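You operate a simulated robot arm through the tools that you are given. There is no shell and no other tool. Be economical: measure what you need, move in short steps, check, and stop when the job is done.

The job below is to be done with a simulated robot arm. You get a single attempt, and the scene is never put back.

Task
Put the red and the yellow peg in the peg tin and clasp it shut.
Fine: undo the clasp, lid fully open; the other pegs stay on the tray.

Only the result counts: the job must be done as asked and must still hold three seconds after the hand-in. Knocking over, shifting, dropping, spilling or breaking anything else fails it. Lids that push on must go on centred and level and be pressed home; caps that screw on are set level and turned clockwise until they are tight.

Robot
A 6-joint arm with a two-finger parallel gripper, fixed in place. Base frame: the origin is at the foot of the arm, x ahead of it, y to its left, z up; the work surface is at about z = 840. Lengths are in mm, angles in degrees, forces in N, time in s.
With the tool pointing down near the work surface it reaches from about 100 to 840 mm from the base axis. Its first joint turns from -115.0 to 115.0 degrees. Payload 4.2 kg.
The TCP is the grasp point between the finger pads, 23 mm short of the fingertips. In the tool frame z runs along the fingers and y along their closing line. Largest opening 94 mm; finger width 38, thickness 10; the body of the gripper, 54 by 96 mm, starts 39 mm behind the TCP.
Orientation is told as [roll, pitch, yaw] about the base's x, y, z axes, in that order, counted from this pose: with the fingers straight down and closing along the base's y, the tool's x points along the base's -x, its y along +y and its z along -z.

Tools
- The arm moves only by the tool drive_tool. Its argument "increments" is a list of rows, each a list of 7 numbers: the shift along the tool's x, y, z in units of 40 mm (1.0 is 40 mm), then the turn, a rotation vector about the tool's x, y, z in units of 4 degrees (1.0 is 4 degrees), then the gripper command, from -1 (fully open) to 1 (shut), values between in proportion. In form: [[x, y, z, wx, wy, wz, gripper], ...]. A call has 1 to 20 rows; each row shifts and turns the commanded pose from where the row before left it, along the tool's axes as they then stand. A call with a number of a shift or a turn outside -1 to 1 is refused whole. Each row takes 0.2 s and may step no farther than 50 mm and 8.6 degrees from the row before; otherwise, or with a gripper value out of range, the whole call is refused. Where a pose cannot be reached the arm comes as near as it can. A force on the tool above 40 N (or 10 N above the force at the start of the call, whichever is more), or a blocked arm, ends the call early, and 0.2 s more pass. Each finger travels about 108 mm/s and halts on what it meets, pressing with about 31 N; the grip force reading is that of the motor and also rises with nothing between the fingers. The clock runs only during rows and for 0.2 s after the last one: add rows that do not move to give the fingers time. It gives the time, the measured TCP pose, the force on the tool (base axes), the opening and the grip force at its end, in the units of the frame above (readings bear some noise), with the torque about the TCP (base axes, N m) and any sound that the robot's microphone picked up.
- Cameras (640 x 400 px; columns grow to the right, rows downward): "scene" is fixed at [220.8, -498.6, 1624.8]; the picture's right is [0.64, -0.77, 0.00], its down [-0.55, -0.47, -0.69] and it looks along [0.53, 0.44, -0.72] (base axes); focal length 359 px, centre (320, 200). "wrist" rides on the gripper at [86, 16, -75] in the tool frame; the picture's right is [-0.18, 0.98, 0.00], its down [-0.58, -0.11, -0.81] and it looks along [-0.79, -0.15, 0.59] (tool axes); focal length 243 px, centre (320, 200). There is no depth. A picture from a camera that has moved, and an enlarged one, comes with that camera's place and axes in the base frame and with its lens.
- snapshot(camera): a new picture of that camera. The clock stands still meanwhile.
- slide_trunk(by): slides the trunk up (or, below 0, down) by that many mm; the arm rides with it, the base frame stays. It gives what a move gives, with no picture.
- enlarge(camera, box): a new picture of the part [left, top, right, bottom] of that camera's present view, enlarged. The clock stands still meanwhile.
- hand_in(): hands the job in; it is judged then, once.

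Work in short steps. Places have to be worked out from the pictures, the camera data and where the tool is seen: move nearer, look again, correct. Check each grasp and each placing, and mend what went wrong. You have 120 turns and 84 pictures in all, those below and enlarged ones among them. Open the gripper and draw the arm clear of the work before you hand the job in, unless the task says otherwise; then end with one line.

The tools are called after "Call:" by a JSON object that holds its "api" and its "payload". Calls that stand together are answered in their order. drive_tool: Moves the arm, as the interface text tells. Its arguments: {"type":"object","properties":{"increments":{"type":"array"}},"required":["increments"]} The other tools are called the same way: slide_trunk (by) slides the trunk up or down; snapshot (camera) takes a picture; enlarge (camera, box) takes an enlarged picture of a part of a camera's view; hand_in () hands the job in.

At the start:

```text
t: 0.0
eef_pos: [581.8, -161.0, 1251.2]
tcp_rot: [0.0, 0.0, -0.1]
ft_force: [-1.0, 0.5, 0.2]
ft_torque: [0.01, 0.02, 0.02]
opening: 94.2
gripper_force: 0.0
trunk travel left (down, up): [-900.0, 90.0]
```

scene: 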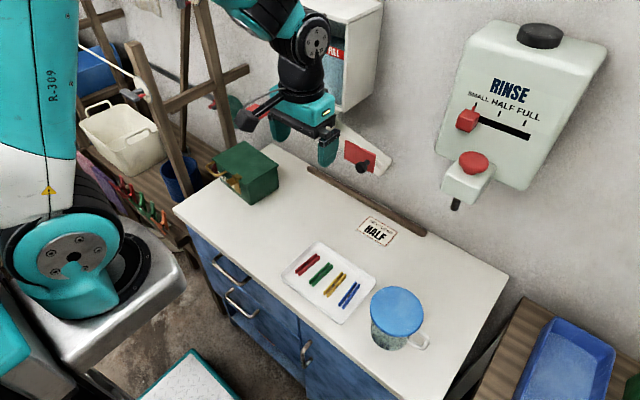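
wrist: 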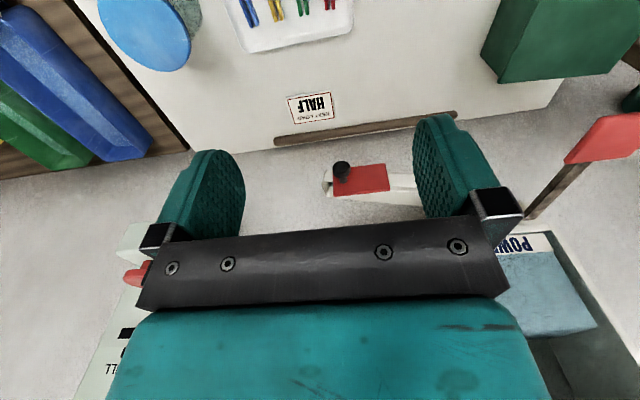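

I start by enlarging the green tin and the peg tray in the scene view.

Call:
{"api": "enlarge", "payload": {"camera": "scene", "box": [190, 120, 310, 220]}}

Call:
{"api": "enlarge", "payload": {"camera": "scene", "box": [270, 230, 390, 330]}}

```text
4.00 times, centred on (250, 170) of scene
camera zoom: at [220.8, -498.6, 1624.8], right [0.64, -0.77, 0.0], down [-0.55, -0.47, -0.69], along [0.53, 0.44, -0.72], focal length 1436 px, centre (600, 320)
```

zoom: 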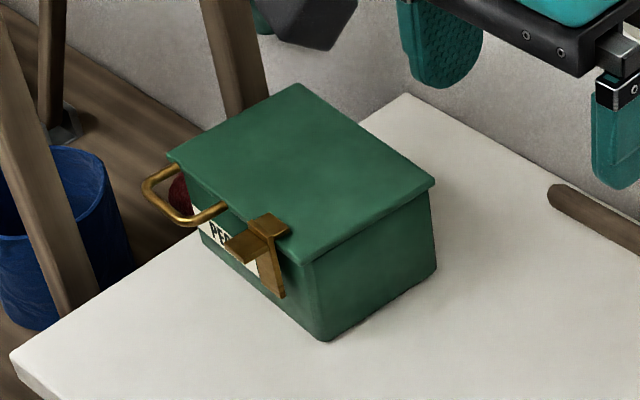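

```text
4.00 times, centred on (330, 280) of scene
camera zoom: at [220.8, -498.6, 1624.8], right [0.64, -0.77, 0.0], down [-0.55, -0.47, -0.69], along [0.53, 0.44, -0.72], focal length 1436 px, centre (280, -120)
```

zoom: 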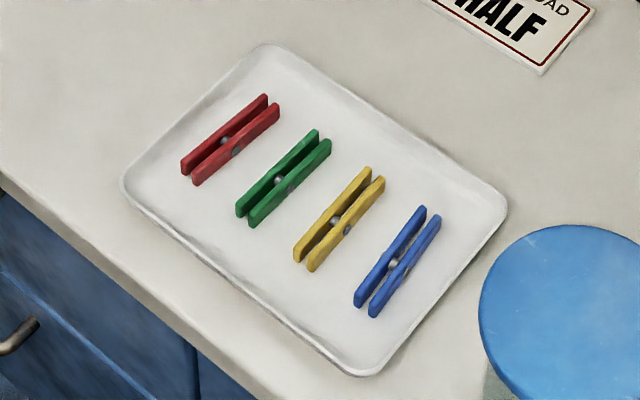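

The tin's front with the clasp faces the robot, at about x 650, y 125–285, with its top at z 920. I enlarge the clasp further.

Call:
{"api": "enlarge", "payload": {"camera": "scene", "box": [220, 155, 275, 200]}}

```text
8.89 times, centred on (248, 178) of scene
camera zoom: at [220.8, -498.6, 1624.8], right [0.64, -0.77, 0.0], down [-0.55, -0.47, -0.69], along [0.53, 0.44, -0.72], focal length 3192 px, centre (964, 400)
```

zoom: 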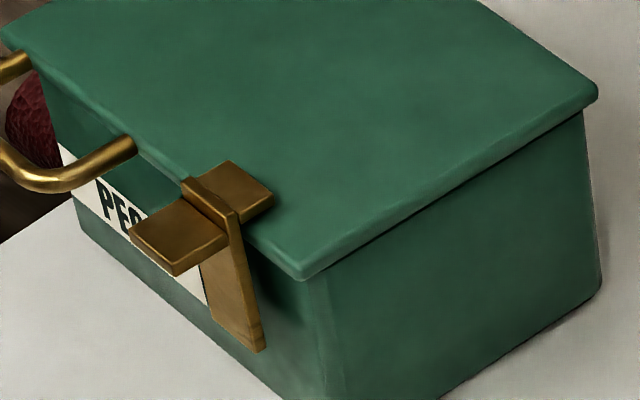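

The clasp is a front arm with a thumb tab near y 170 and a hook over the lid. The lid handle is near y 260. I bring the wrist camera in front of it.

Call:
{"api": "drive_tool", "payload": {"increments": [[0.13, 0.8125, 0.5775, 0, 0, 0, -1], [0.13, 0.8125, 0.5775, 0, 0, 0, -1], [0.13, 0.8125, 0.5775, 0, 0, 0, -1], [0.13, 0.8125, 0.5775, 0, 0, 0, -1], [0.13, 0.8125, 0.5775, 0, 0, 0, -1], [0.13, 0.8125, 0.5775, 0, 0, 0, -1], [0.13, 0.8125, 0.5775, 0, 0, 0, -1], [0.13, 0.8125, 0.5775, 0, 0, 0, -1], [0.13, 0.8125, 0.5775, 0, 0, 0, -1], [0.13, 0.8125, 0.5775, 0, 0, 0, -1]]}}

Call:
{"api": "snapshot", "payload": {"camera": "wrist"}}

Call:
{"api": "snapshot", "payload": {"camera": "scene"}}

```text
t: 2.2
eef_pos: [530.8, 168.3, 1020.1]
tcp_rot: [0.1, -0.1, -0.1]
ft_force: [-0.2, -0.4, 0.3]
ft_torque: [0.01, 0.02, -0.01]
opening: 94.0
gripper_force: 0.0
trunk travel left (down, up): [-900.0, 90.0]
```

```text
78 pictures are left
camera wrist: at [442.2, 182.6, 1095.3], right [0.19, 0.98, 0.0], down [0.58, -0.11, 0.81], along [0.79, -0.15, -0.59], focal length 243 px, centre (320, 200)
```

wrist: 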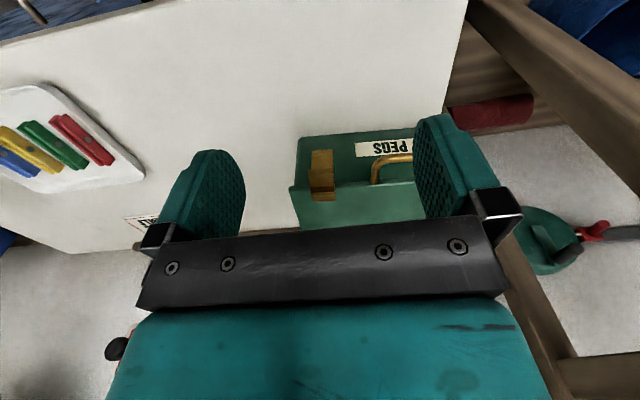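

```text
77 pictures are left
```

scene: 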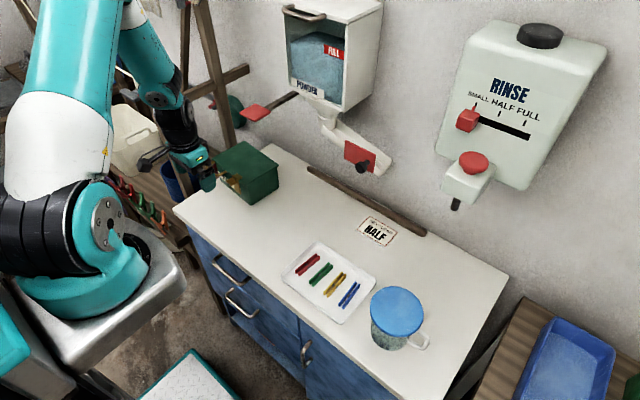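

The tin is in view between the fingers. I enlarge it.

Call:
{"api": "enlarge", "payload": {"camera": "wrist", "box": [280, 115, 440, 240]}}

```text
3.20 times, centred on (360, 178) of wrist
camera zoom: at [442.2, 182.6, 1095.3], right [0.19, 0.98, 0.0], down [0.58, -0.11, 0.81], along [0.79, -0.15, -0.59], focal length 776 px, centre (192, 272)
```

zoom: 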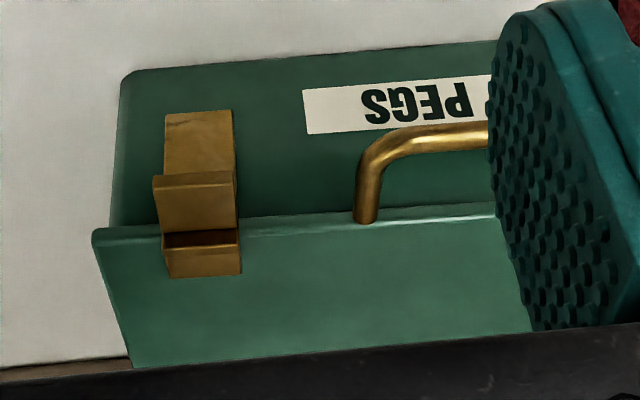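

From the wrist view the tab is near (640,147,915) with its front edge at x≈630, and the tin is yawed about −4.5°. I move closer to check.

Call:
{"api": "drive_tool", "payload": {"increments": [[-0.675, -0.225, 0.4375, 0, 0, 0, -1], [-0.675, -0.225, 0.4375, 0, 0, 0, -1]]}}

Call:
{"api": "snapshot", "payload": {"camera": "wrist"}}

```text
t: 2.8
eef_pos: [584.2, 146.9, 985.0]
tcp_rot: [0.1, 0.0, 0.0]
ft_force: [-0.6, -1.1, 1.1]
ft_torque: [0.02, 0.0, -0.01]
opening: 94.2
gripper_force: 0.0
trunk travel left (down, up): [-900.0, 90.0]
```

```text
75 pictures are left
camera wrist: at [497.0, 162.7, 1060.7], right [0.18, 0.98, 0.0], down [0.58, -0.11, 0.81], along [0.79, -0.15, -0.59], focal length 243 px, centre (320, 200)
```

wrist: 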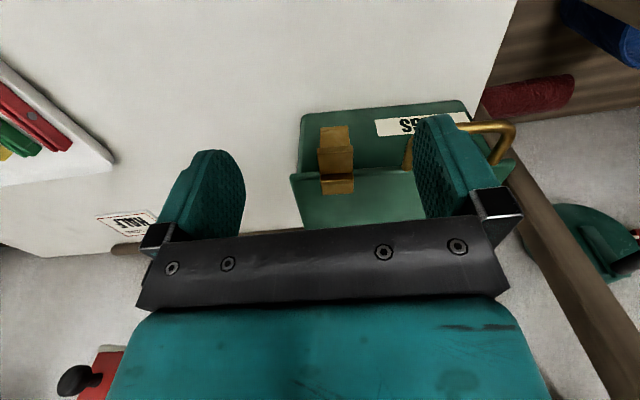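

The tab centre is at y≈150 with its front edge at x≈628. I close the fingers and place their tips just over the tab's outer end.

Call:
{"api": "drive_tool", "payload": {"increments": [[0, 0, 0, 0, 0, 0, 1], [0, 0, 0, 0, 0, 0, 1], [0, 0, 0, 0, 0, 0, 1], [-0.4375, 0.04, 0.25, 0, 0, 0, 1], [-0.4375, 0.04, 0.25, 0, 0, 0, 1]]}}

Call:
{"api": "enlarge", "payload": {"camera": "scene", "box": [190, 120, 310, 220]}}

Call:
{"api": "snapshot", "payload": {"camera": "wrist"}}

```text
t: 4.0
eef_pos: [612.5, 149.4, 972.6]
tcp_rot: [-0.1, 0.2, 0.0]
ft_force: [-7.4, -4.3, 17.6]
ft_torque: [-0.08, -0.14, -0.05]
opening: 0.0
gripper_force: 30.6
trunk travel left (down, up): [-900.0, 90.0]
stopped in row 5: the force on the tool passed its limit at 53 N (the readings are from after the stop); the commanded pose is now the measured one
```

```text
4.00 times, centred on (250, 170) of scene
camera zoom: at [220.8, -498.6, 1624.8], right [0.64, -0.77, 0.0], down [-0.55, -0.47, -0.69], along [0.53, 0.44, -0.72], focal length 1436 px, centre (600, 320)
```

zoom: 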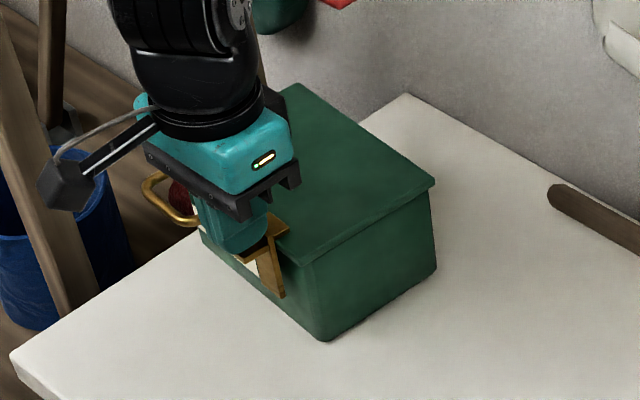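

```text
73 pictures are left
camera wrist: at [524.8, 165.1, 1047.3], right [0.18, 0.98, 0.0], down [0.59, -0.11, 0.8], along [0.79, -0.15, -0.6], focal length 243 px, centre (320, 200)
```

wrist: 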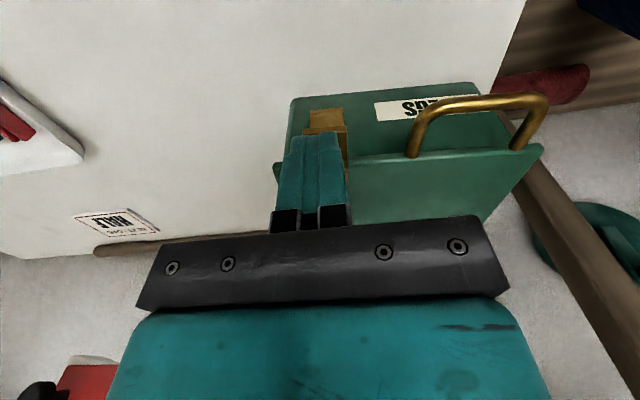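

The tips met the tab sooner than judged. Triangulating again puts the lid top at z≈936 with its front at x≈632, and the tab top at z≈949 between x≈600 and 625. I lift, go back to x≈594 and press gently on the tab's tip.

Call:
{"api": "drive_tool", "payload": {"increments": [[0, 0, -0.3, 0, 0, 0, 1], [0.45, 0.02, 0, 0, 0, 0, 1], [0, 0, 0.25, 0, 0, 0, 1], [0, 0, 0.2, 0, 0, 0, 1], [0, 0, 0.2, 0, 0, 0, 1], [0, 0, 0.2, 0, 0, 0, 1]]}}

Call:
{"api": "enlarge", "payload": {"camera": "scene", "box": [190, 120, 310, 220]}}

```text
t: 5.2
eef_pos: [592.0, 150.5, 965.2]
tcp_rot: [-0.1, 0.5, 0.1]
ft_force: [-12.5, -6.2, 31.1]
ft_torque: [-0.14, -0.27, -0.08]
opening: 0.1
gripper_force: 31.0
trunk travel left (down, up): [-900.0, 90.0]
stopped in row 5: the force on the tool passed its limit at 53 N (the readings are from after the stop); the commanded pose is now the measured one
```

```text
4.00 times, centred on (250, 170) of scene
camera zoom: at [220.8, -498.6, 1624.8], right [0.64, -0.77, 0.0], down [-0.55, -0.47, -0.69], along [0.53, 0.44, -0.72], focal length 1436 px, centre (600, 320)
```

zoom: 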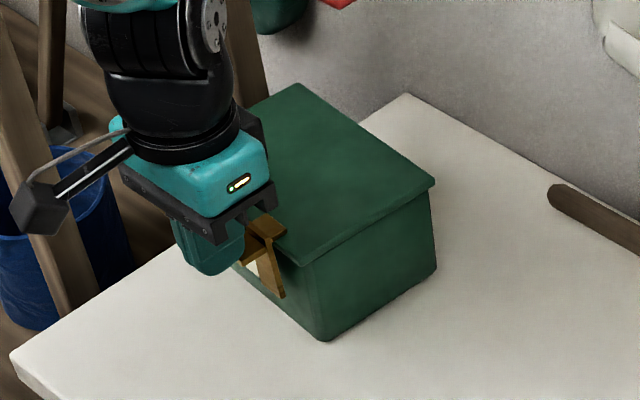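

The push stopped at tip z≈942 with little visible motion of the clasp. I check it from the wrist and closer in the scene view.

Call:
{"api": "enlarge", "payload": {"camera": "wrist", "box": [250, 80, 410, 205]}}

Call:
{"api": "enlarge", "payload": {"camera": "scene", "box": [220, 155, 275, 200]}}

```text
3.20 times, centred on (330, 142) of wrist
camera zoom: at [505.2, 167.2, 1040.6], right [0.18, 0.98, 0.0], down [0.59, -0.11, 0.8], along [0.79, -0.15, -0.6], focal length 776 px, centre (288, 384)
```

zoom: 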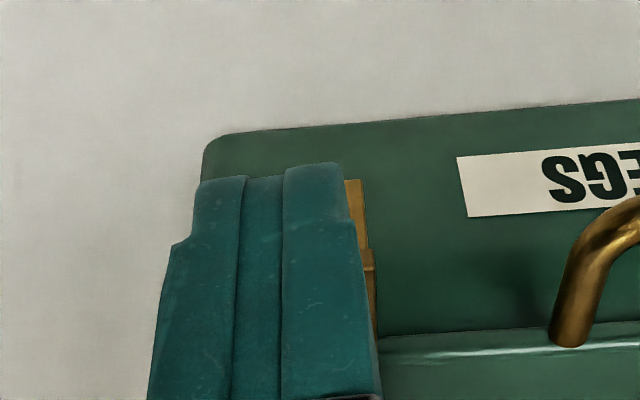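

```text
8.89 times, centred on (248, 178) of scene
camera zoom: at [220.8, -498.6, 1624.8], right [0.64, -0.77, 0.0], down [-0.55, -0.47, -0.69], along [0.53, 0.44, -0.72], focal length 3192 px, centre (964, 400)
```

zoom: 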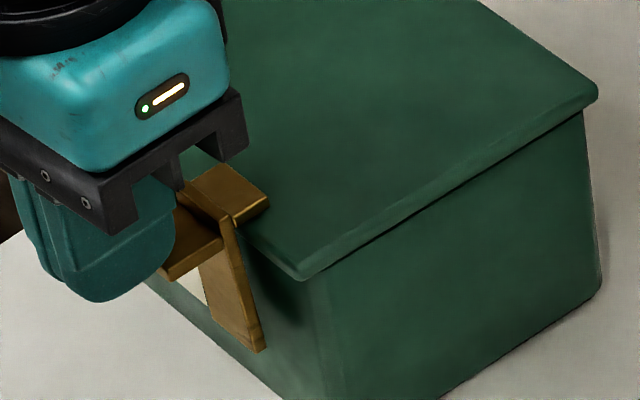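

The clasp has turned outward very slightly, so it moves against resistance. I keep pressing in finer steps.

Call:
{"api": "drive_tool", "payload": {"increments": [[0.02, 0, 0.05, 0, 0, 0, 1], [0.02, 0, 0.05, 0, 0, 0, 1], [0.02, 0, 0.05, 0, 0, 0, 1], [0.02, 0, 0.05, 0, 0, 0, 1], [0.02, 0, 0.05, 0, 0, 0, 1], [0.02, 0, 0.05, 0, 0, 0, 1]]}}

Call:
{"api": "enlarge", "payload": {"camera": "scene", "box": [220, 155, 275, 200]}}

```text
t: 5.5
eef_pos: [591.6, 152.5, 964.0]
tcp_rot: [-0.1, 0.5, 0.1]
ft_force: [-13.2, -5.7, 29.9]
ft_torque: [-0.15, -0.27, -0.14]
opening: 0.1
gripper_force: 31.3
trunk travel left (down, up): [-900.0, 90.0]
stopped in row 1: the force on the tool passed its limit at 47 N (the readings are from after the stop); the commanded pose is now the measured one
```

```text
8.89 times, centred on (248, 178) of scene
camera zoom: at [220.8, -498.6, 1624.8], right [0.64, -0.77, 0.0], down [-0.55, -0.47, -0.69], along [0.53, 0.44, -0.72], focal length 3192 px, centre (964, 400)
```

zoom: 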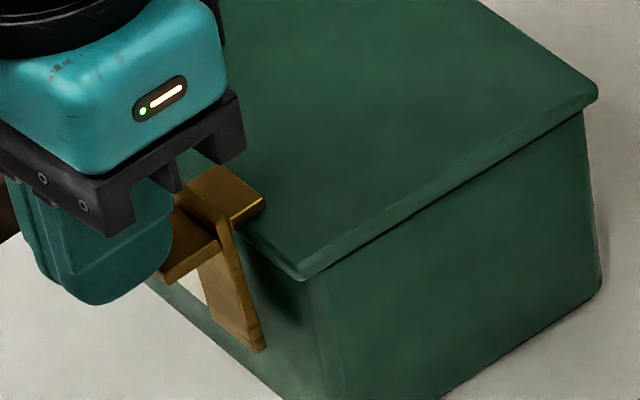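

It is yielding slowly, but this lever arm is poor. I lift, open to about 50 mm, and straddle the tab to grip it by its sides, so I can swing it outward about its lower hinge.

Call:
{"api": "drive_tool", "payload": {"increments": [[0, 0, -0.65, 0, 0, 0, 1], [-0.3, 0, 0, 0, 0, 0.55, -0.064], [-0.1, 0, 0, 0, 0, 0.55, -0.064], [0, 0, 0, 0, 0, 0, -0.064]]}}

Call:
{"api": "snapshot", "payload": {"camera": "wrist"}}

Call:
{"api": "enlarge", "payload": {"camera": "scene", "box": [190, 120, 310, 220]}}

```text
t: 6.5
eef_pos: [610.1, 153.2, 988.8]
tcp_rot: [-0.1, 0.6, -4.3]
ft_force: [0.7, 0.2, -0.9]
ft_torque: [-0.01, -0.02, 0.01]
opening: 50.2
gripper_force: 0.0
trunk travel left (down, up): [-900.0, 90.0]
```

```text
68 pictures are left
camera wrist: at [524.9, 175.0, 1064.6], right [0.26, 0.97, 0.0], down [0.58, -0.15, 0.8], along [0.77, -0.21, -0.6], focal length 243 px, centre (320, 200)
```

wrist: 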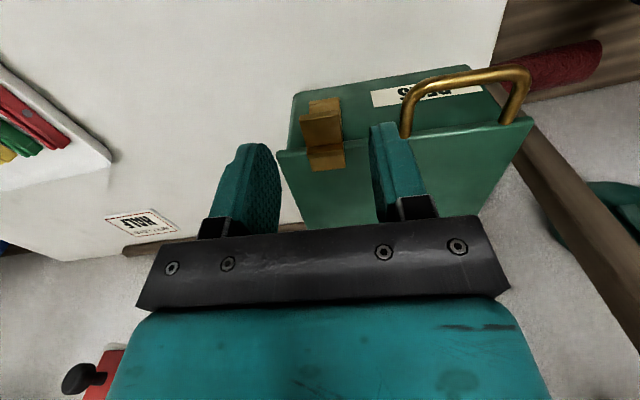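

```text
4.00 times, centred on (250, 170) of scene
camera zoom: at [220.8, -498.6, 1624.8], right [0.64, -0.77, 0.0], down [-0.55, -0.47, -0.69], along [0.53, 0.44, -0.72], focal length 1436 px, centre (600, 320)
```

zoom: 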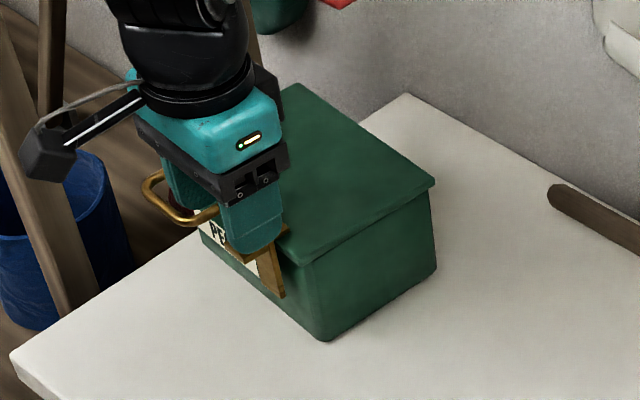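

The tab sits centred between the fingers. I lower onto it, slightly nearer the robot to keep clear of the lid edge.

Call:
{"api": "drive_tool", "payload": {"increments": [[0.12, 0, 0.3, 0, 0, 0, -0.064], [0, 0, 0.3, 0, 0, 0, -0.064], [0, 0, 0.3, 0, 0, 0, -0.064], [0, 0, 0.2, 0, 0, 0, -0.064], [0, 0, 0.15, 0, 0, 0, -0.064]]}}

Call:
{"api": "snapshot", "payload": {"camera": "wrist"}}

```text
t: 7.7
eef_pos: [603.6, 151.6, 937.2]
tcp_rot: [-0.1, 0.5, -4.3]
ft_force: [0.7, 0.1, -0.5]
ft_torque: [0.01, 0.02, 0.01]
opening: 50.1
gripper_force: 0.0
trunk travel left (down, up): [-900.0, 90.0]
```

```text
66 pictures are left
camera wrist: at [518.1, 173.8, 1013.9], right [0.26, 0.97, 0.0], down [0.58, -0.15, 0.8], along [0.77, -0.21, -0.6], focal length 243 px, centre (320, 200)
```

wrist: 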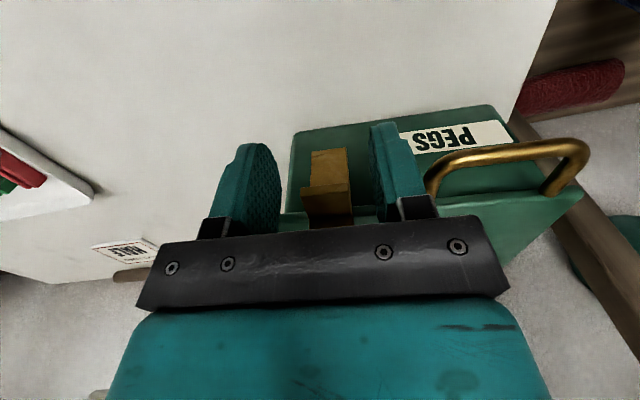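

The tab sits about 2 mm left of centre, so I correct that and close on it.

Call:
{"api": "drive_tool", "payload": {"increments": [[-0.05, 0.055, 0.03, 0, 0, 0, -0.064], [0, 0, 0, 0, 0, 0, 0.3], [0, 0, 0, 0, 0, 0, 0.5], [0, 0, 0, 0, 0, 0, 1], [0, 0, 0, 0, 0, 0, 1]]}}

Call:
{"api": "snapshot", "payload": {"camera": "wrist"}}

```text
t: 8.9
eef_pos: [606.7, 152.9, 936.6]
tcp_rot: [-0.1, 0.7, -4.4]
ft_force: [-2.1, -6.8, -0.1]
ft_torque: [-0.04, 0.04, -0.28]
opening: 23.3
gripper_force: 30.8
trunk travel left (down, up): [-900.0, 90.0]
```

```text
65 pictures are left
camera wrist: at [520.7, 175.2, 1012.3], right [0.26, 0.97, 0.0], down [0.58, -0.15, 0.8], along [0.77, -0.21, -0.6], focal length 243 px, centre (320, 200)
```

wrist: 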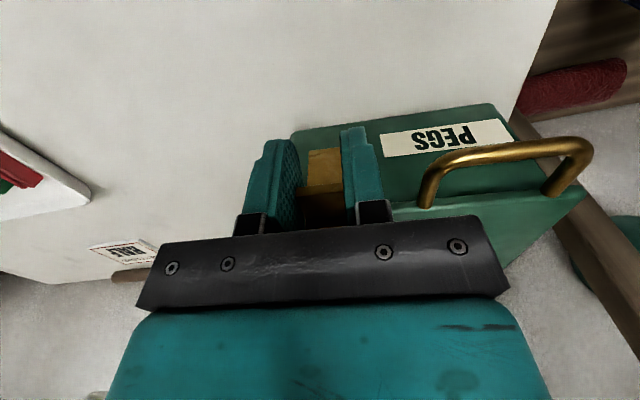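

The tab is gripped, with an opening of 23 mm. I pull it outward and down in a small arc about its lower hinge, taken as (632, 892).

Call:
{"api": "drive_tool", "payload": {"increments": [[0.11, 0, 0.06, 0, 0, 0, 1], [0.11, 0, 0.07, 0, 0, 0, 1], [0.1, 0, 0.08, 0, 0, 0, 1], [0.1, 0, 0.09, 0, 0, 0, 1]]}}

Call:
{"api": "snapshot", "payload": {"camera": "wrist"}}

Call:
{"api": "enlarge", "payload": {"camera": "scene", "box": [190, 120, 310, 220]}}

```text
t: 9.9
eef_pos: [588.7, 155.6, 926.5]
tcp_rot: [-0.1, 0.5, -4.4]
ft_force: [3.1, -11.3, 24.1]
ft_torque: [-0.19, -1.11, -0.38]
opening: 23.5
gripper_force: 31.2
trunk travel left (down, up): [-900.0, 90.0]
```

```text
64 pictures are left
camera wrist: at [503.3, 177.1, 1002.4], right [0.26, 0.97, 0.0], down [0.58, -0.15, 0.8], along [0.77, -0.21, -0.6], focal length 243 px, centre (320, 200)
```

wrist: 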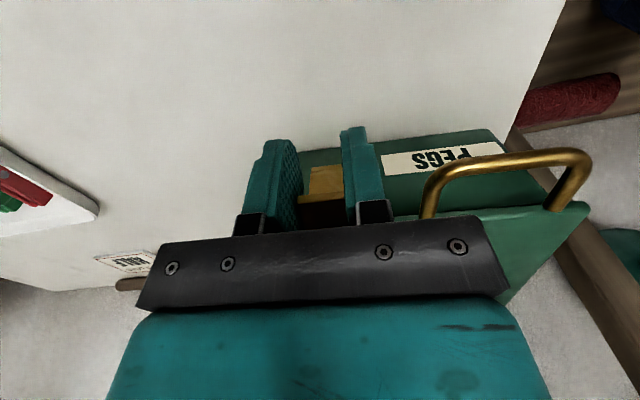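

```text
4.00 times, centred on (250, 170) of scene
camera zoom: at [220.8, -498.6, 1624.8], right [0.64, -0.77, 0.0], down [-0.55, -0.47, -0.69], along [0.53, 0.44, -0.72], focal length 1436 px, centre (600, 320)
```

zoom: 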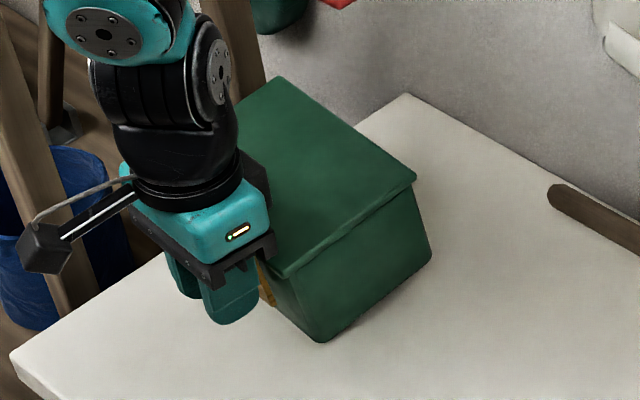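

The tin is tipping forward instead of the clasp opening, so I put it back at once by the same path.

Call:
{"api": "drive_tool", "payload": {"increments": [[-0.1, 0, -0.09, 0, 0, 0, 1], [-0.1, 0, -0.08, 0, 0, 0, 1], [-0.11, 0, -0.07, 0, 0, 0, 1], [-0.11, 0, -0.06, 0, 0, 0, 1], [0, 0, 0, 0, 0, 0, 1]]}}

Call:
{"api": "enlarge", "payload": {"camera": "scene", "box": [190, 120, 310, 220]}}

```text
t: 11.1
eef_pos: [605.6, 154.8, 935.5]
tcp_rot: [0.0, 0.6, -4.4]
ft_force: [-1.7, 0.6, -4.2]
ft_torque: [0.09, 0.23, 0.19]
opening: 23.3
gripper_force: 30.9
trunk travel left (down, up): [-900.0, 90.0]
```

```text
4.00 times, centred on (250, 170) of scene
camera zoom: at [220.8, -498.6, 1624.8], right [0.64, -0.77, 0.0], down [-0.55, -0.47, -0.69], along [0.53, 0.44, -0.72], focal length 1436 px, centre (600, 320)
```

zoom: 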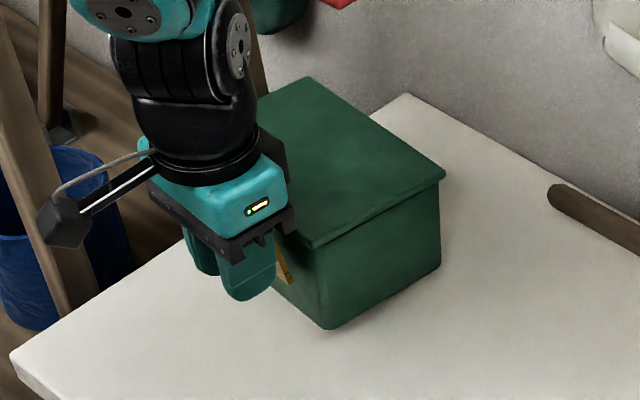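

The tin's front now looks slightly lifted by the grip. I release it so it settles, then look.

Call:
{"api": "drive_tool", "payload": {"increments": [[0, 0, 0.06, 0, 0, 0, 1], [0, 0, 0.06, 0, 0, 0, 1], [0, 0, 0, 0, 0, 0, 0.3], [0, 0, 0, 0, 0, 0, 0], [0, 0, 0, 0, 0, 0, 0]]}}

Call:
{"api": "enlarge", "payload": {"camera": "scene", "box": [190, 120, 310, 220]}}

Call:
{"api": "snapshot", "payload": {"camera": "wrist"}}

```text
t: 12.3
eef_pos: [606.0, 155.0, 931.5]
tcp_rot: [-0.2, 0.7, -4.3]
ft_force: [0.5, 0.5, -0.1]
ft_torque: [-0.02, 0.0, 0.0]
opening: 47.2
gripper_force: 0.0
trunk travel left (down, up): [-900.0, 90.0]
```

```text
4.00 times, centred on (250, 170) of scene
camera zoom: at [220.8, -498.6, 1624.8], right [0.64, -0.77, 0.0], down [-0.55, -0.47, -0.69], along [0.53, 0.44, -0.72], focal length 1436 px, centre (600, 320)
```

zoom: 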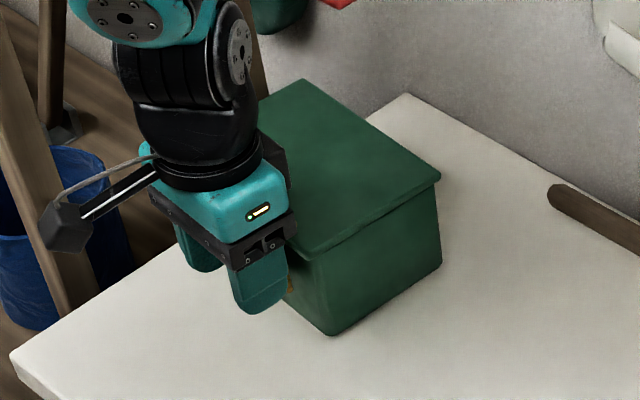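

```text
60 pictures are left
camera wrist: at [520.3, 176.0, 1008.7], right [0.26, 0.97, 0.0], down [0.58, -0.15, 0.8], along [0.77, -0.21, -0.6], focal length 243 px, centre (320, 200)
```

wrist: 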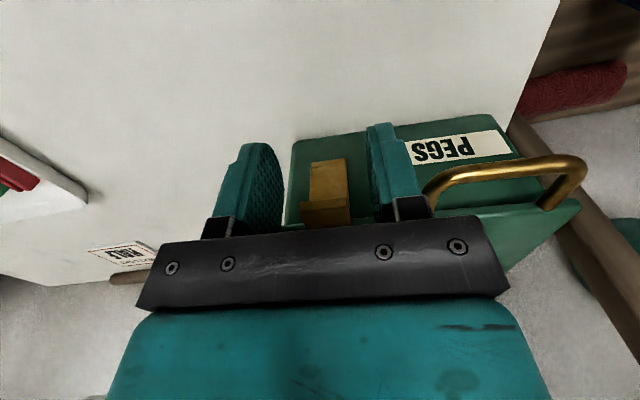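

The tin is back down, moved only a few mm. The rigid grip orientation was opposing the clasp's rotation, with a torque of 1.1 Nm. I regrip and this time rotate the tool together with the clasp about its hinge, in small steps.

Call:
{"api": "drive_tool", "payload": {"increments": [[-0.05, 0.02, -0.1, 0, 0, 0, 0], [0, 0, 0, 0, 0, 0, 0.5], [0, 0, 0, 0, 0, 0, 1], [0, 0, 0, 0, 0, 0, 1], [0.039, 0, 0.022, 0, -0.5, 0, 1], [0.039, 0, 0.022, 0, -0.5, 0, 1], [0.039, 0, 0.022, 0, -0.5, 0, 1], [0.039, 0, 0.022, 0, -0.5, 0, 1]]}}

Call:
{"api": "enlarge", "payload": {"camera": "scene", "box": [190, 120, 310, 220]}}

Call:
{"api": "snapshot", "payload": {"camera": "wrist"}}

```text
t: 14.1
eef_pos: [601.9, 155.2, 932.5]
tcp_rot: [0.0, -7.4, -4.4]
ft_force: [-2.2, -1.6, -1.2]
ft_torque: [0.02, 0.26, -0.15]
opening: 23.5
gripper_force: 30.7
trunk travel left (down, up): [-900.0, 90.0]
```

```text
4.00 times, centred on (250, 170) of scene
camera zoom: at [220.8, -498.6, 1624.8], right [0.64, -0.77, 0.0], down [-0.55, -0.47, -0.69], along [0.53, 0.44, -0.72], focal length 1436 px, centre (600, 320)
```

zoom: 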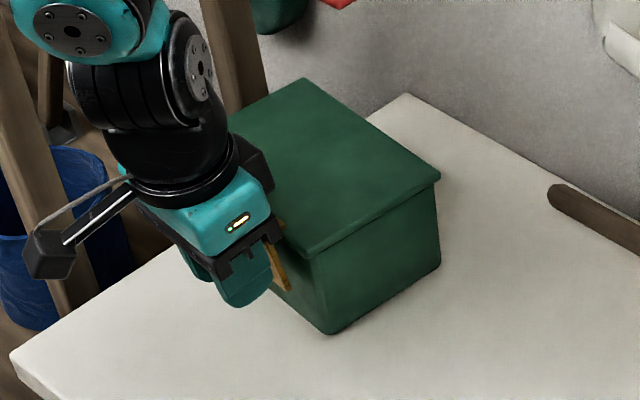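

```text
58 pictures are left
camera wrist: at [506.6, 178.3, 996.0], right [0.26, 0.97, 0.02], down [0.46, -0.14, 0.87], along [0.85, -0.21, -0.48], focal length 243 px, centre (320, 200)
```

wrist: 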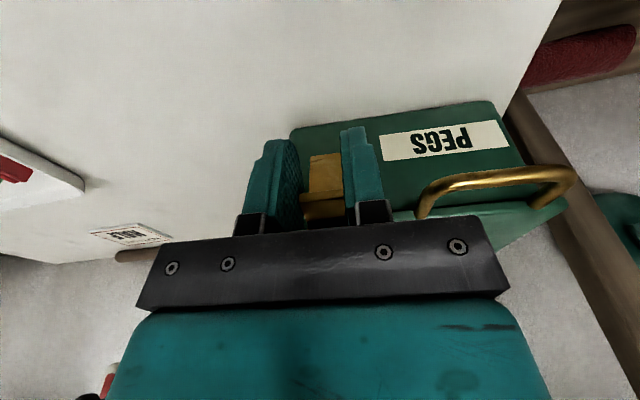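

The tin stays put and the forces are tiny, so the clasp is turning. I continue the arc.

Call:
{"api": "drive_tool", "payload": {"increments": [[0.0785, 0, 0.0437, 0, -1, 0, 1], [0.0785, 0, 0.0437, 0, -1, 0, 1], [0.0785, 0, 0.0437, 0, -1, 0, 1], [0.0785, 0, 0.0437, 0, -1, 0, 1], [0.0785, 0, 0.0437, 0, -1, 0, 1], [0.0785, 0, 0.0437, 0, -1, 0, 1]]}}

Call:
{"api": "enlarge", "payload": {"camera": "scene", "box": [190, 120, 310, 220]}}

```text
t: 15.5
eef_pos: [587.1, 157.8, 917.3]
tcp_rot: [-0.1, -31.4, -4.3]
ft_force: [1.0, 1.8, 0.4]
ft_torque: [-0.05, 0.29, -0.01]
opening: 23.5
gripper_force: 30.8
trunk travel left (down, up): [-900.0, 90.0]
```

```text
4.00 times, centred on (250, 170) of scene
camera zoom: at [220.8, -498.6, 1624.8], right [0.64, -0.77, 0.0], down [-0.55, -0.47, -0.69], along [0.53, 0.44, -0.72], focal length 1436 px, centre (600, 320)
```

zoom: 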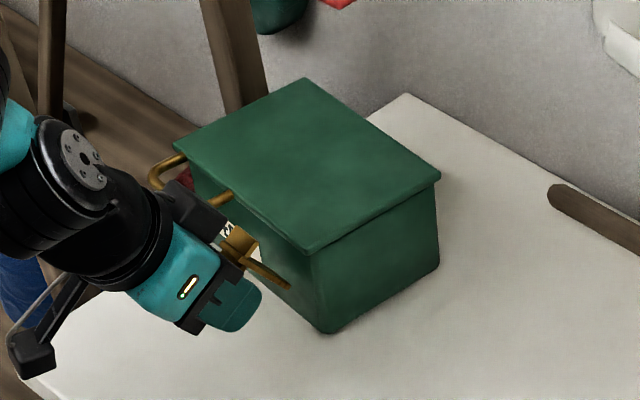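

The clasp is clearly off the lid. I swing it a little further, then release and see whether it stays.

Call:
{"api": "drive_tool", "payload": {"increments": [[0.0785, 0, 0.0437, 0, -1, 0, 1], [0.0785, 0, 0.0437, 0, -1, 0, 1], [0.0785, 0, 0.0437, 0, -1, 0, 1], [0.0785, 0, 0.0437, 0, -1, 0, 1], [0, 0, 0, 0, 0, 0, 0.3], [0, 0, 0, 0, 0, 0, -0.1], [0, 0, 0, 0, 0, 0, -0.1]]}}

Call:
{"api": "enlarge", "payload": {"camera": "scene", "box": [190, 120, 310, 220]}}

Call:
{"api": "snapshot", "payload": {"camera": "wrist"}}

```text
t: 17.1
eef_pos: [581.9, 158.0, 904.5]
tcp_rot: [-0.2, -47.4, -4.2]
ft_force: [-0.8, -0.5, 0.3]
ft_torque: [-0.01, 0.04, -0.01]
opening: 51.7
gripper_force: 0.1
trunk travel left (down, up): [-900.0, 90.0]
```

```text
4.00 times, centred on (250, 170) of scene
camera zoom: at [220.8, -498.6, 1624.8], right [0.64, -0.77, 0.0], down [-0.55, -0.47, -0.69], along [0.53, 0.44, -0.72], focal length 1436 px, centre (600, 320)
```

zoom: 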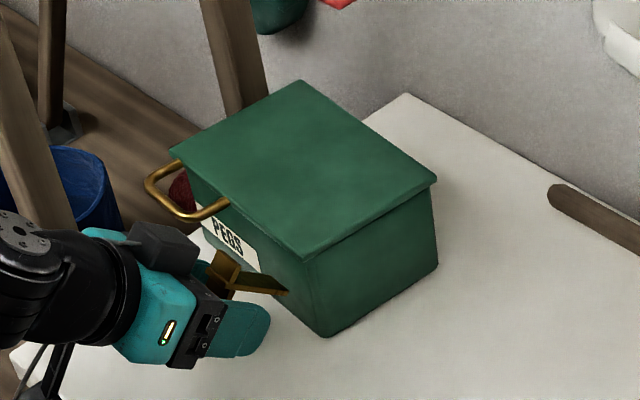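

```text
55 pictures are left
camera wrist: at [468.7, 181.5, 891.6], right [0.2, 0.97, 0.13], down [-0.21, -0.09, 0.97], along [0.96, -0.22, 0.18], focal length 243 px, centre (320, 200)
```

wrist: 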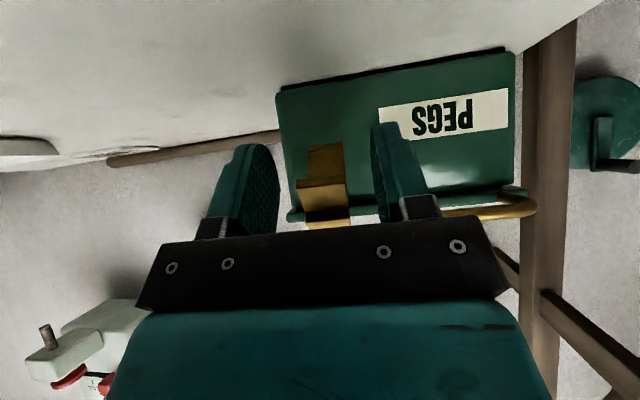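

The clasp is open. I back straight out along the fingers and check that it stays open.

Call:
{"api": "drive_tool", "payload": {"increments": [[0, 0, -0.9, 0, 0, 0, -0.1], [0, 0, -0.9, 0, 0, 0, -0.1], [0, 0, -0.9, 0, 0, 0, -0.1]]}}

Call:
{"api": "enlarge", "payload": {"camera": "scene", "box": [190, 120, 310, 220]}}

Call:
{"api": "snapshot", "payload": {"camera": "wrist"}}

```text
t: 17.9
eef_pos: [500.4, 163.4, 977.2]
tcp_rot: [-0.2, -47.4, -4.4]
ft_force: [-0.8, 0.2, -0.3]
ft_torque: [0.01, 0.02, -0.01]
opening: 52.0
gripper_force: 0.0
trunk travel left (down, up): [-900.0, 90.0]
```

```text
4.00 times, centred on (250, 170) of scene
camera zoom: at [220.8, -498.6, 1624.8], right [0.64, -0.77, 0.0], down [-0.55, -0.47, -0.69], along [0.53, 0.44, -0.72], focal length 1436 px, centre (600, 320)
```

zoom: 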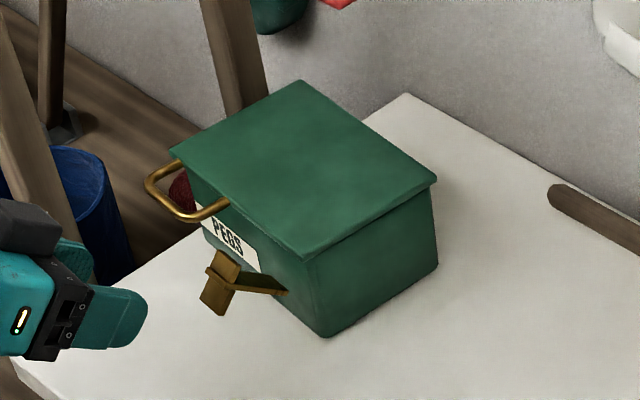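

```text
53 pictures are left
camera wrist: at [387.8, 186.8, 964.5], right [0.2, 0.97, 0.13], down [-0.21, -0.09, 0.97], along [0.96, -0.22, 0.18], focal length 243 px, centre (320, 200)
```

wrist: 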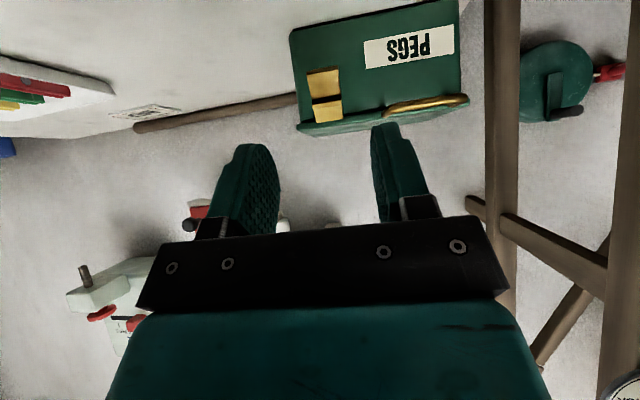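

The clasp stays open. Next is the lid. The handle bar is at about (619, 238, 930), with its legs at y≈206 and 270. I plan to grip the bar from above, closing along x with one finger inside the loop, so I level the tool first.

Call:
{"api": "drive_tool", "payload": {"increments": [[0, 0, 0, 0, 1, 0, -0.1], [0, 0, 0, 0, 1, 0, -0.1], [0, 0, 0, 0, 1, 0, -0.1], [0, 0, 0, 0, 1, 0, -0.1], [0, 0, 0, 0, 1, 0, -0.1], [0, 0, 0, 0, 1, 0, -0.1], [0, 0, 0, 0, 1, 0, -0.1], [0, 0, 0, 0, 1, 0, -0.1], [0, 0, 0, 0, 1, 0, -0.1], [0, 0, 0, 0, 1, 0, -0.1], [0, 0, 0, 0, 1, 0, -0.1], [0, 0, 0, 0, 0.85, 0, -0.1], [0.3, 0, -0.8, 0, 0, 0, -0.1]]}}

Call:
{"api": "drive_tool", "payload": {"increments": [[0, 0, 0, 0, 0, -1, -0.1], [0, 0, 0, 0, 0, -1, -0.1], [0, 0, 0, 0, 0, -1, -0.1], [0, 0, 0, 0, 0, -1, -0.1], [0, 0, 0, 0, 0, -1, -0.1], [0, 0, 0, 0, 0, -1, -0.1], [0, 0, 0, 0, 0, -1, -0.1], [0, 0, 0, 0, 0, -1, -0.1], [0, 0, 0, 0, 0, -1, -0.1], [0, 0, 0, 0, 0, -1, -0.1], [0, 0, 0, 0, 0, -1, -0.1], [0, 0, 0, 0, 0, -1, -0.1], [0, 0, 0, 0, 0, -1, -0.1], [0, 0, 0, 0, 0, -1, -0.1], [0, 0, 0, 0, 0, -1, -0.1], [0, 0, 0, 0, 0, -1, -0.1], [0, 0, 0, 0, 0, -1, -0.1], [0, 0, 0, 0, 0, -1, -0.1], [0, 0, 0, 0, 0, -1, -0.1], [0, 0, 0, 0, 0, -1, -0.1]]}}

Call:
{"api": "snapshot", "payload": {"camera": "wrist"}}

```text
t: 20.7
eef_pos: [489.6, 165.4, 1008.0]
tcp_rot: [-0.1, 0.1, -4.2]
ft_force: [0.2, 0.3, -0.2]
ft_torque: [-0.01, 0.02, -0.02]
opening: 51.7
gripper_force: 0.0
trunk travel left (down, up): [-900.0, 90.0]
```

```text
t: 24.9
eef_pos: [491.0, 164.1, 1009.5]
tcp_rot: [0.0, 0.1, 75.7]
ft_force: [-0.5, 0.6, -0.3]
ft_torque: [-0.02, 0.02, -0.01]
opening: 51.7
gripper_force: 0.1
trunk travel left (down, up): [-900.0, 90.0]
```

```text
52 pictures are left
camera wrist: at [452.0, 84.1, 1084.7], right [-0.91, 0.42, 0.0], down [0.25, 0.54, 0.81], along [0.34, 0.73, -0.59], focal length 243 px, centre (320, 200)
```

wrist: 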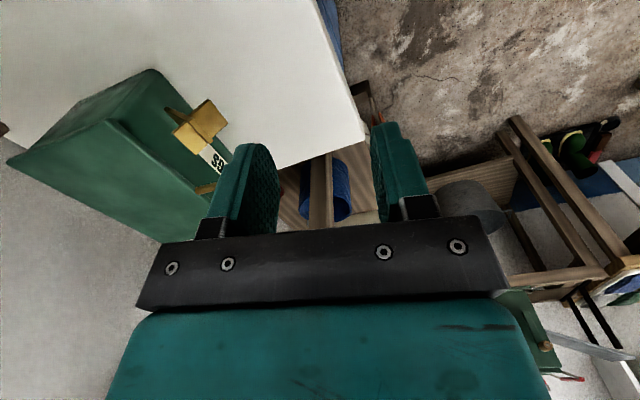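

The yaw is reachable. I finish to 84.5° and move above the handle bar, stopping a bit short to look.

Call:
{"api": "drive_tool", "payload": {"increments": [[0, 0, 0, 0, 0, -1, -0.1], [0, 0, 0, 0, 0, -1, -0.1], [0, 0, 0, 0, 0, -0.2, -0.1], [-0.53, -0.7, 0.125, 0, 0, 0, -0.1], [-0.53, -0.7, 0.125, 0, 0, 0, -0.1], [-0.53, -0.7, 0.125, 0, 0, 0, -0.1], [-0.53, -0.7, 0.125, 0, 0, 0, -0.1], [0, 0, 0, 0, 0, 0, -0.1]]}}

Call:
{"api": "snapshot", "payload": {"camera": "wrist"}}

Call:
{"api": "enlarge", "payload": {"camera": "scene", "box": [170, 100, 290, 200]}}

```text
t: 26.7
eef_pos: [609.0, 239.0, 988.5]
tcp_rot: [0.0, 0.1, 84.5]
ft_force: [-0.1, -0.2, -1.2]
ft_torque: [0.02, -0.01, 0.01]
opening: 51.6
gripper_force: 0.1
trunk travel left (down, up): [-900.0, 90.0]
```

```text
51 pictures are left
camera wrist: at [583.2, 153.9, 1064.4], right [-0.96, 0.28, 0.0], down [0.16, 0.57, 0.8], along [0.22, 0.77, -0.59], focal length 243 px, centre (320, 200)
```

wrist: 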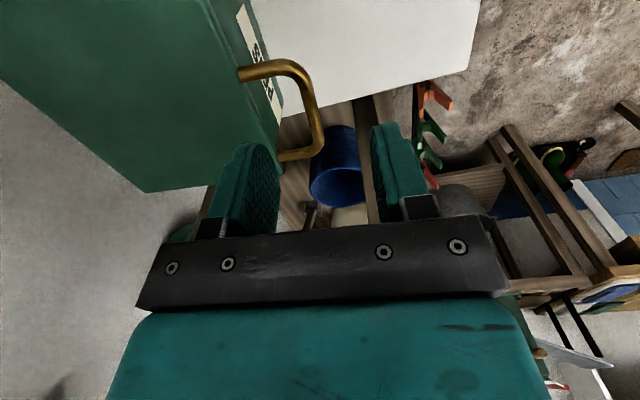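

```text
4.00 times, centred on (230, 150) of scene
camera zoom: at [220.8, -498.6, 1624.8], right [0.64, -0.77, 0.0], down [-0.55, -0.47, -0.69], along [0.53, 0.44, -0.72], focal length 1436 px, centre (680, 400)
```

zoom: 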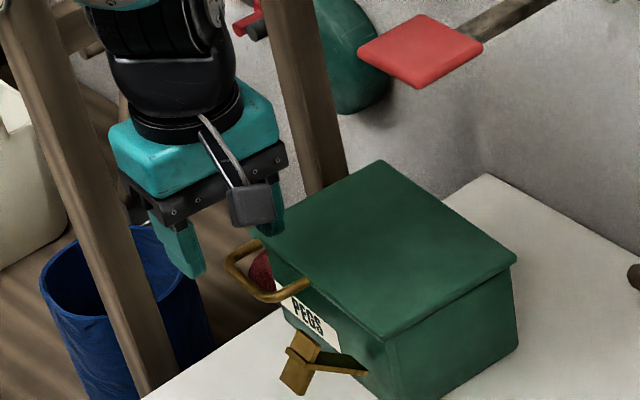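

The bar is centred near x≈611, y≈237, with a loop gap of about 26 mm to the lid. I narrow to 24 mm and lower partway to check.

Call:
{"api": "drive_tool", "payload": {"increments": [[0.05, -0.05, 0, 0, 0, 0, 0.49], [0, 0, 0.3, 0, 0, 0, 0.49], [0, 0, 0.3, 0, 0, 0, 0.49]]}}

Call:
{"api": "snapshot", "payload": {"camera": "wrist"}}

Call:
{"api": "enlarge", "payload": {"camera": "scene", "box": [190, 130, 270, 190]}}

```text
t: 27.5
eef_pos: [611.8, 235.8, 964.2]
tcp_rot: [0.0, 0.1, 84.5]
ft_force: [0.1, -1.0, 0.2]
ft_torque: [-0.04, 0.01, 0.02]
opening: 23.9
gripper_force: 0.1
trunk travel left (down, up): [-900.0, 90.0]
```

```text
49 pictures are left
camera wrist: at [586.6, 150.4, 1040.3], right [-0.96, 0.28, 0.0], down [0.16, 0.57, 0.81], along [0.22, 0.77, -0.59], focal length 243 px, centre (320, 200)
```

wrist: 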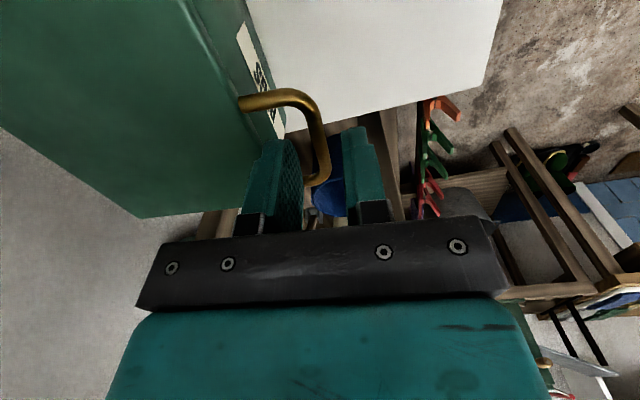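

```text
6.67 times, centred on (230, 160) of scene
camera zoom: at [220.8, -498.6, 1624.8], right [0.64, -0.77, 0.0], down [-0.55, -0.47, -0.69], along [0.53, 0.44, -0.72], focal length 2394 px, centre (920, 467)
```

zoom: 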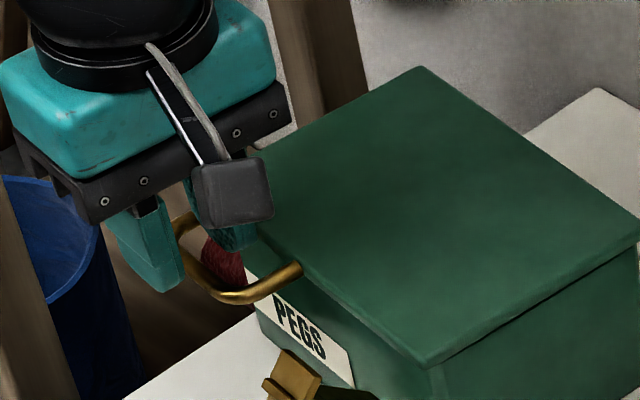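

The bar is centred between the fingers. I lower about 22 mm and close on it.

Call:
{"api": "drive_tool", "payload": {"increments": [[0, 0, 0.28, 0, 0, 0, 0.49], [0, 0, 0.27, 0, 0, 0, 0.49], [0, 0, 0, 0, 0, 0, 0.7], [0, 0, 0, 0, 0, 0, 1], [0, 0, 0, 0, 0, 0, 1]]}}

Call:
{"api": "snapshot", "payload": {"camera": "wrist"}}

```text
t: 28.7
eef_pos: [612.9, 235.6, 943.3]
tcp_rot: [0.0, 0.2, 84.6]
ft_force: [2.9, 0.4, 0.8]
ft_torque: [-0.01, 0.0, 0.54]
opening: 6.9
gripper_force: 31.0
trunk travel left (down, up): [-900.0, 90.0]
```

```text
47 pictures are left
camera wrist: at [586.8, 151.2, 1018.0], right [-0.96, 0.28, 0.0], down [0.16, 0.57, 0.81], along [0.22, 0.77, -0.59], focal length 243 px, centre (320, 200)
```

wrist: 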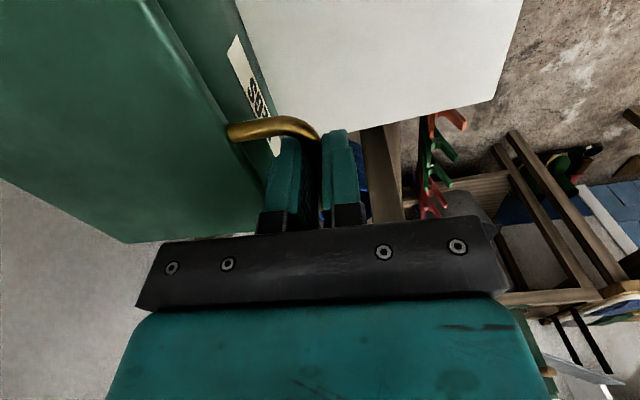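

The bar is gripped (7 mm). I swing the lid up along an arc about its rear hinge, radius ≈152 mm, first to 30°.

Call:
{"api": "drive_tool", "payload": {"increments": [[0, -0.0144, -0.331, 0, 0, 0, 1], [0, -0.0433, -0.328, 0, 0, 0, 1], [0, -0.0718, -0.324, 0, 0, 0, 1], [0, -0.0996, -0.316, 0, 0, 0, 1], [0, -0.127, -0.306, 0, 0, 0, 1], [0, -0.153, -0.294, 0, 0, 0, 1]]}}

Call:
{"api": "snapshot", "payload": {"camera": "scene"}}

```text
t: 30.1
eef_pos: [632.0, 233.3, 1018.6]
tcp_rot: [-0.1, 0.1, 84.4]
ft_force: [-0.9, 1.4, 0.7]
ft_torque: [0.21, 0.0, 0.38]
opening: 7.0
gripper_force: 31.6
trunk travel left (down, up): [-900.0, 90.0]
```

```text
46 pictures are left
```

scene: 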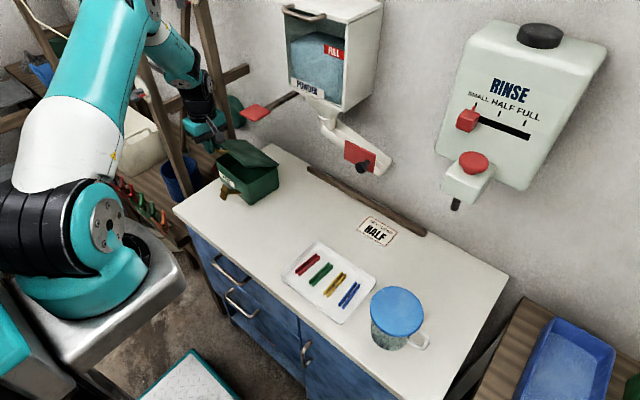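

The lid opens with almost no force. I continue to about 75°.

Call:
{"api": "drive_tool", "payload": {"increments": [[0, -0.178, -0.28, 0, 0, 0, 1], [0, -0.202, -0.263, 0, 0, 0, 1], [0, -0.224, -0.244, 0, 0, 0, 1], [0, -0.244, -0.224, 0, 0, 0, 1], [0, -0.263, -0.202, 0, 0, 0, 1], [0, -0.28, -0.178, 0, 0, 0, 1], [0, -0.294, -0.153, 0, 0, 0, 1], [0, -0.306, -0.127, 0, 0, 0, 1], [0, -0.316, -0.0996, 0, 0, 0, 1]]}}

Call:
{"api": "enlarge", "payload": {"camera": "scene", "box": [170, 80, 330, 220]}}

```text
t: 31.6
eef_pos: [680.0, 228.6, 1071.4]
tcp_rot: [0.7, 0.7, 84.0]
ft_force: [-18.4, 3.8, 2.2]
ft_torque: [0.18, -1.29, -1.84]
opening: 7.1
gripper_force: 31.1
trunk travel left (down, up): [-900.0, 90.0]
stopped in row 7: the force on the tool passed its limit at 55 N (the readings are from after the stop); the commanded pose is now the measured one
```

```text
2.86 times, centred on (250, 150) of scene
camera zoom: at [220.8, -498.6, 1624.8], right [0.64, -0.77, 0.0], down [-0.55, -0.47, -0.69], along [0.53, 0.44, -0.72], focal length 1026 px, centre (520, 343)
```

zoom: 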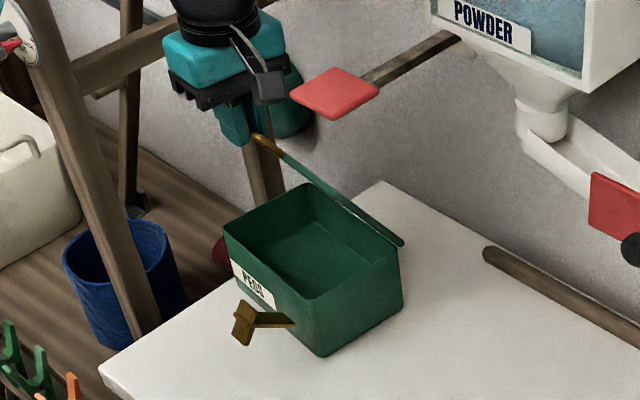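

The force rose at around 62°. I look from the wrist to see what is touching, and at the red paddle.

Call:
{"api": "snapshot", "payload": {"camera": "wrist"}}

Call:
{"api": "enlarge", "payload": {"camera": "scene", "box": [205, 85, 275, 145]}}

```text
44 pictures are left
camera wrist: at [655.2, 144.7, 1146.4], right [-0.96, 0.29, 0.01], down [0.18, 0.57, 0.8], along [0.22, 0.77, -0.6], focal length 243 px, centre (320, 200)
```

wrist: 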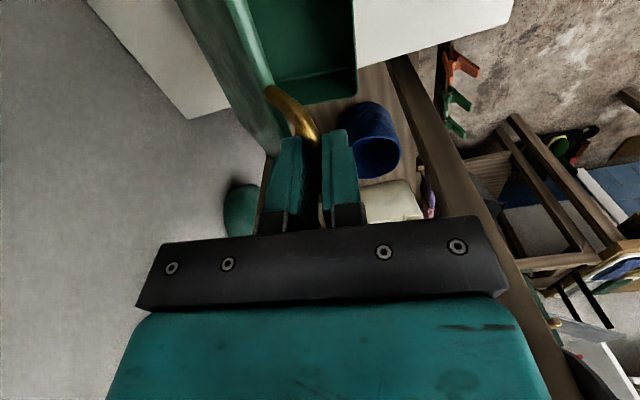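

```text
6.67 times, centred on (240, 115) of scene
camera zoom: at [220.8, -498.6, 1624.8], right [0.64, -0.77, 0.0], down [-0.55, -0.47, -0.69], along [0.53, 0.44, -0.72], focal length 2394 px, centre (853, 767)
```

zoom: 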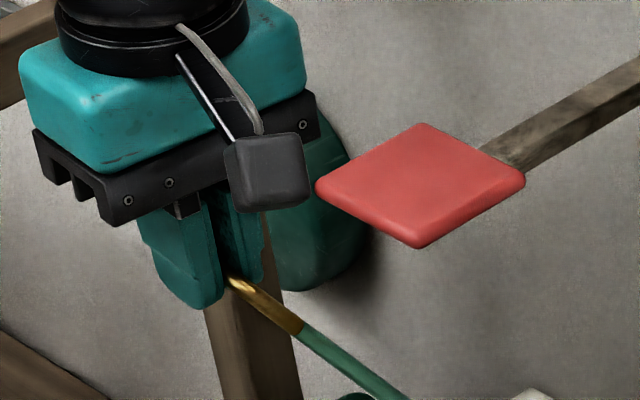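

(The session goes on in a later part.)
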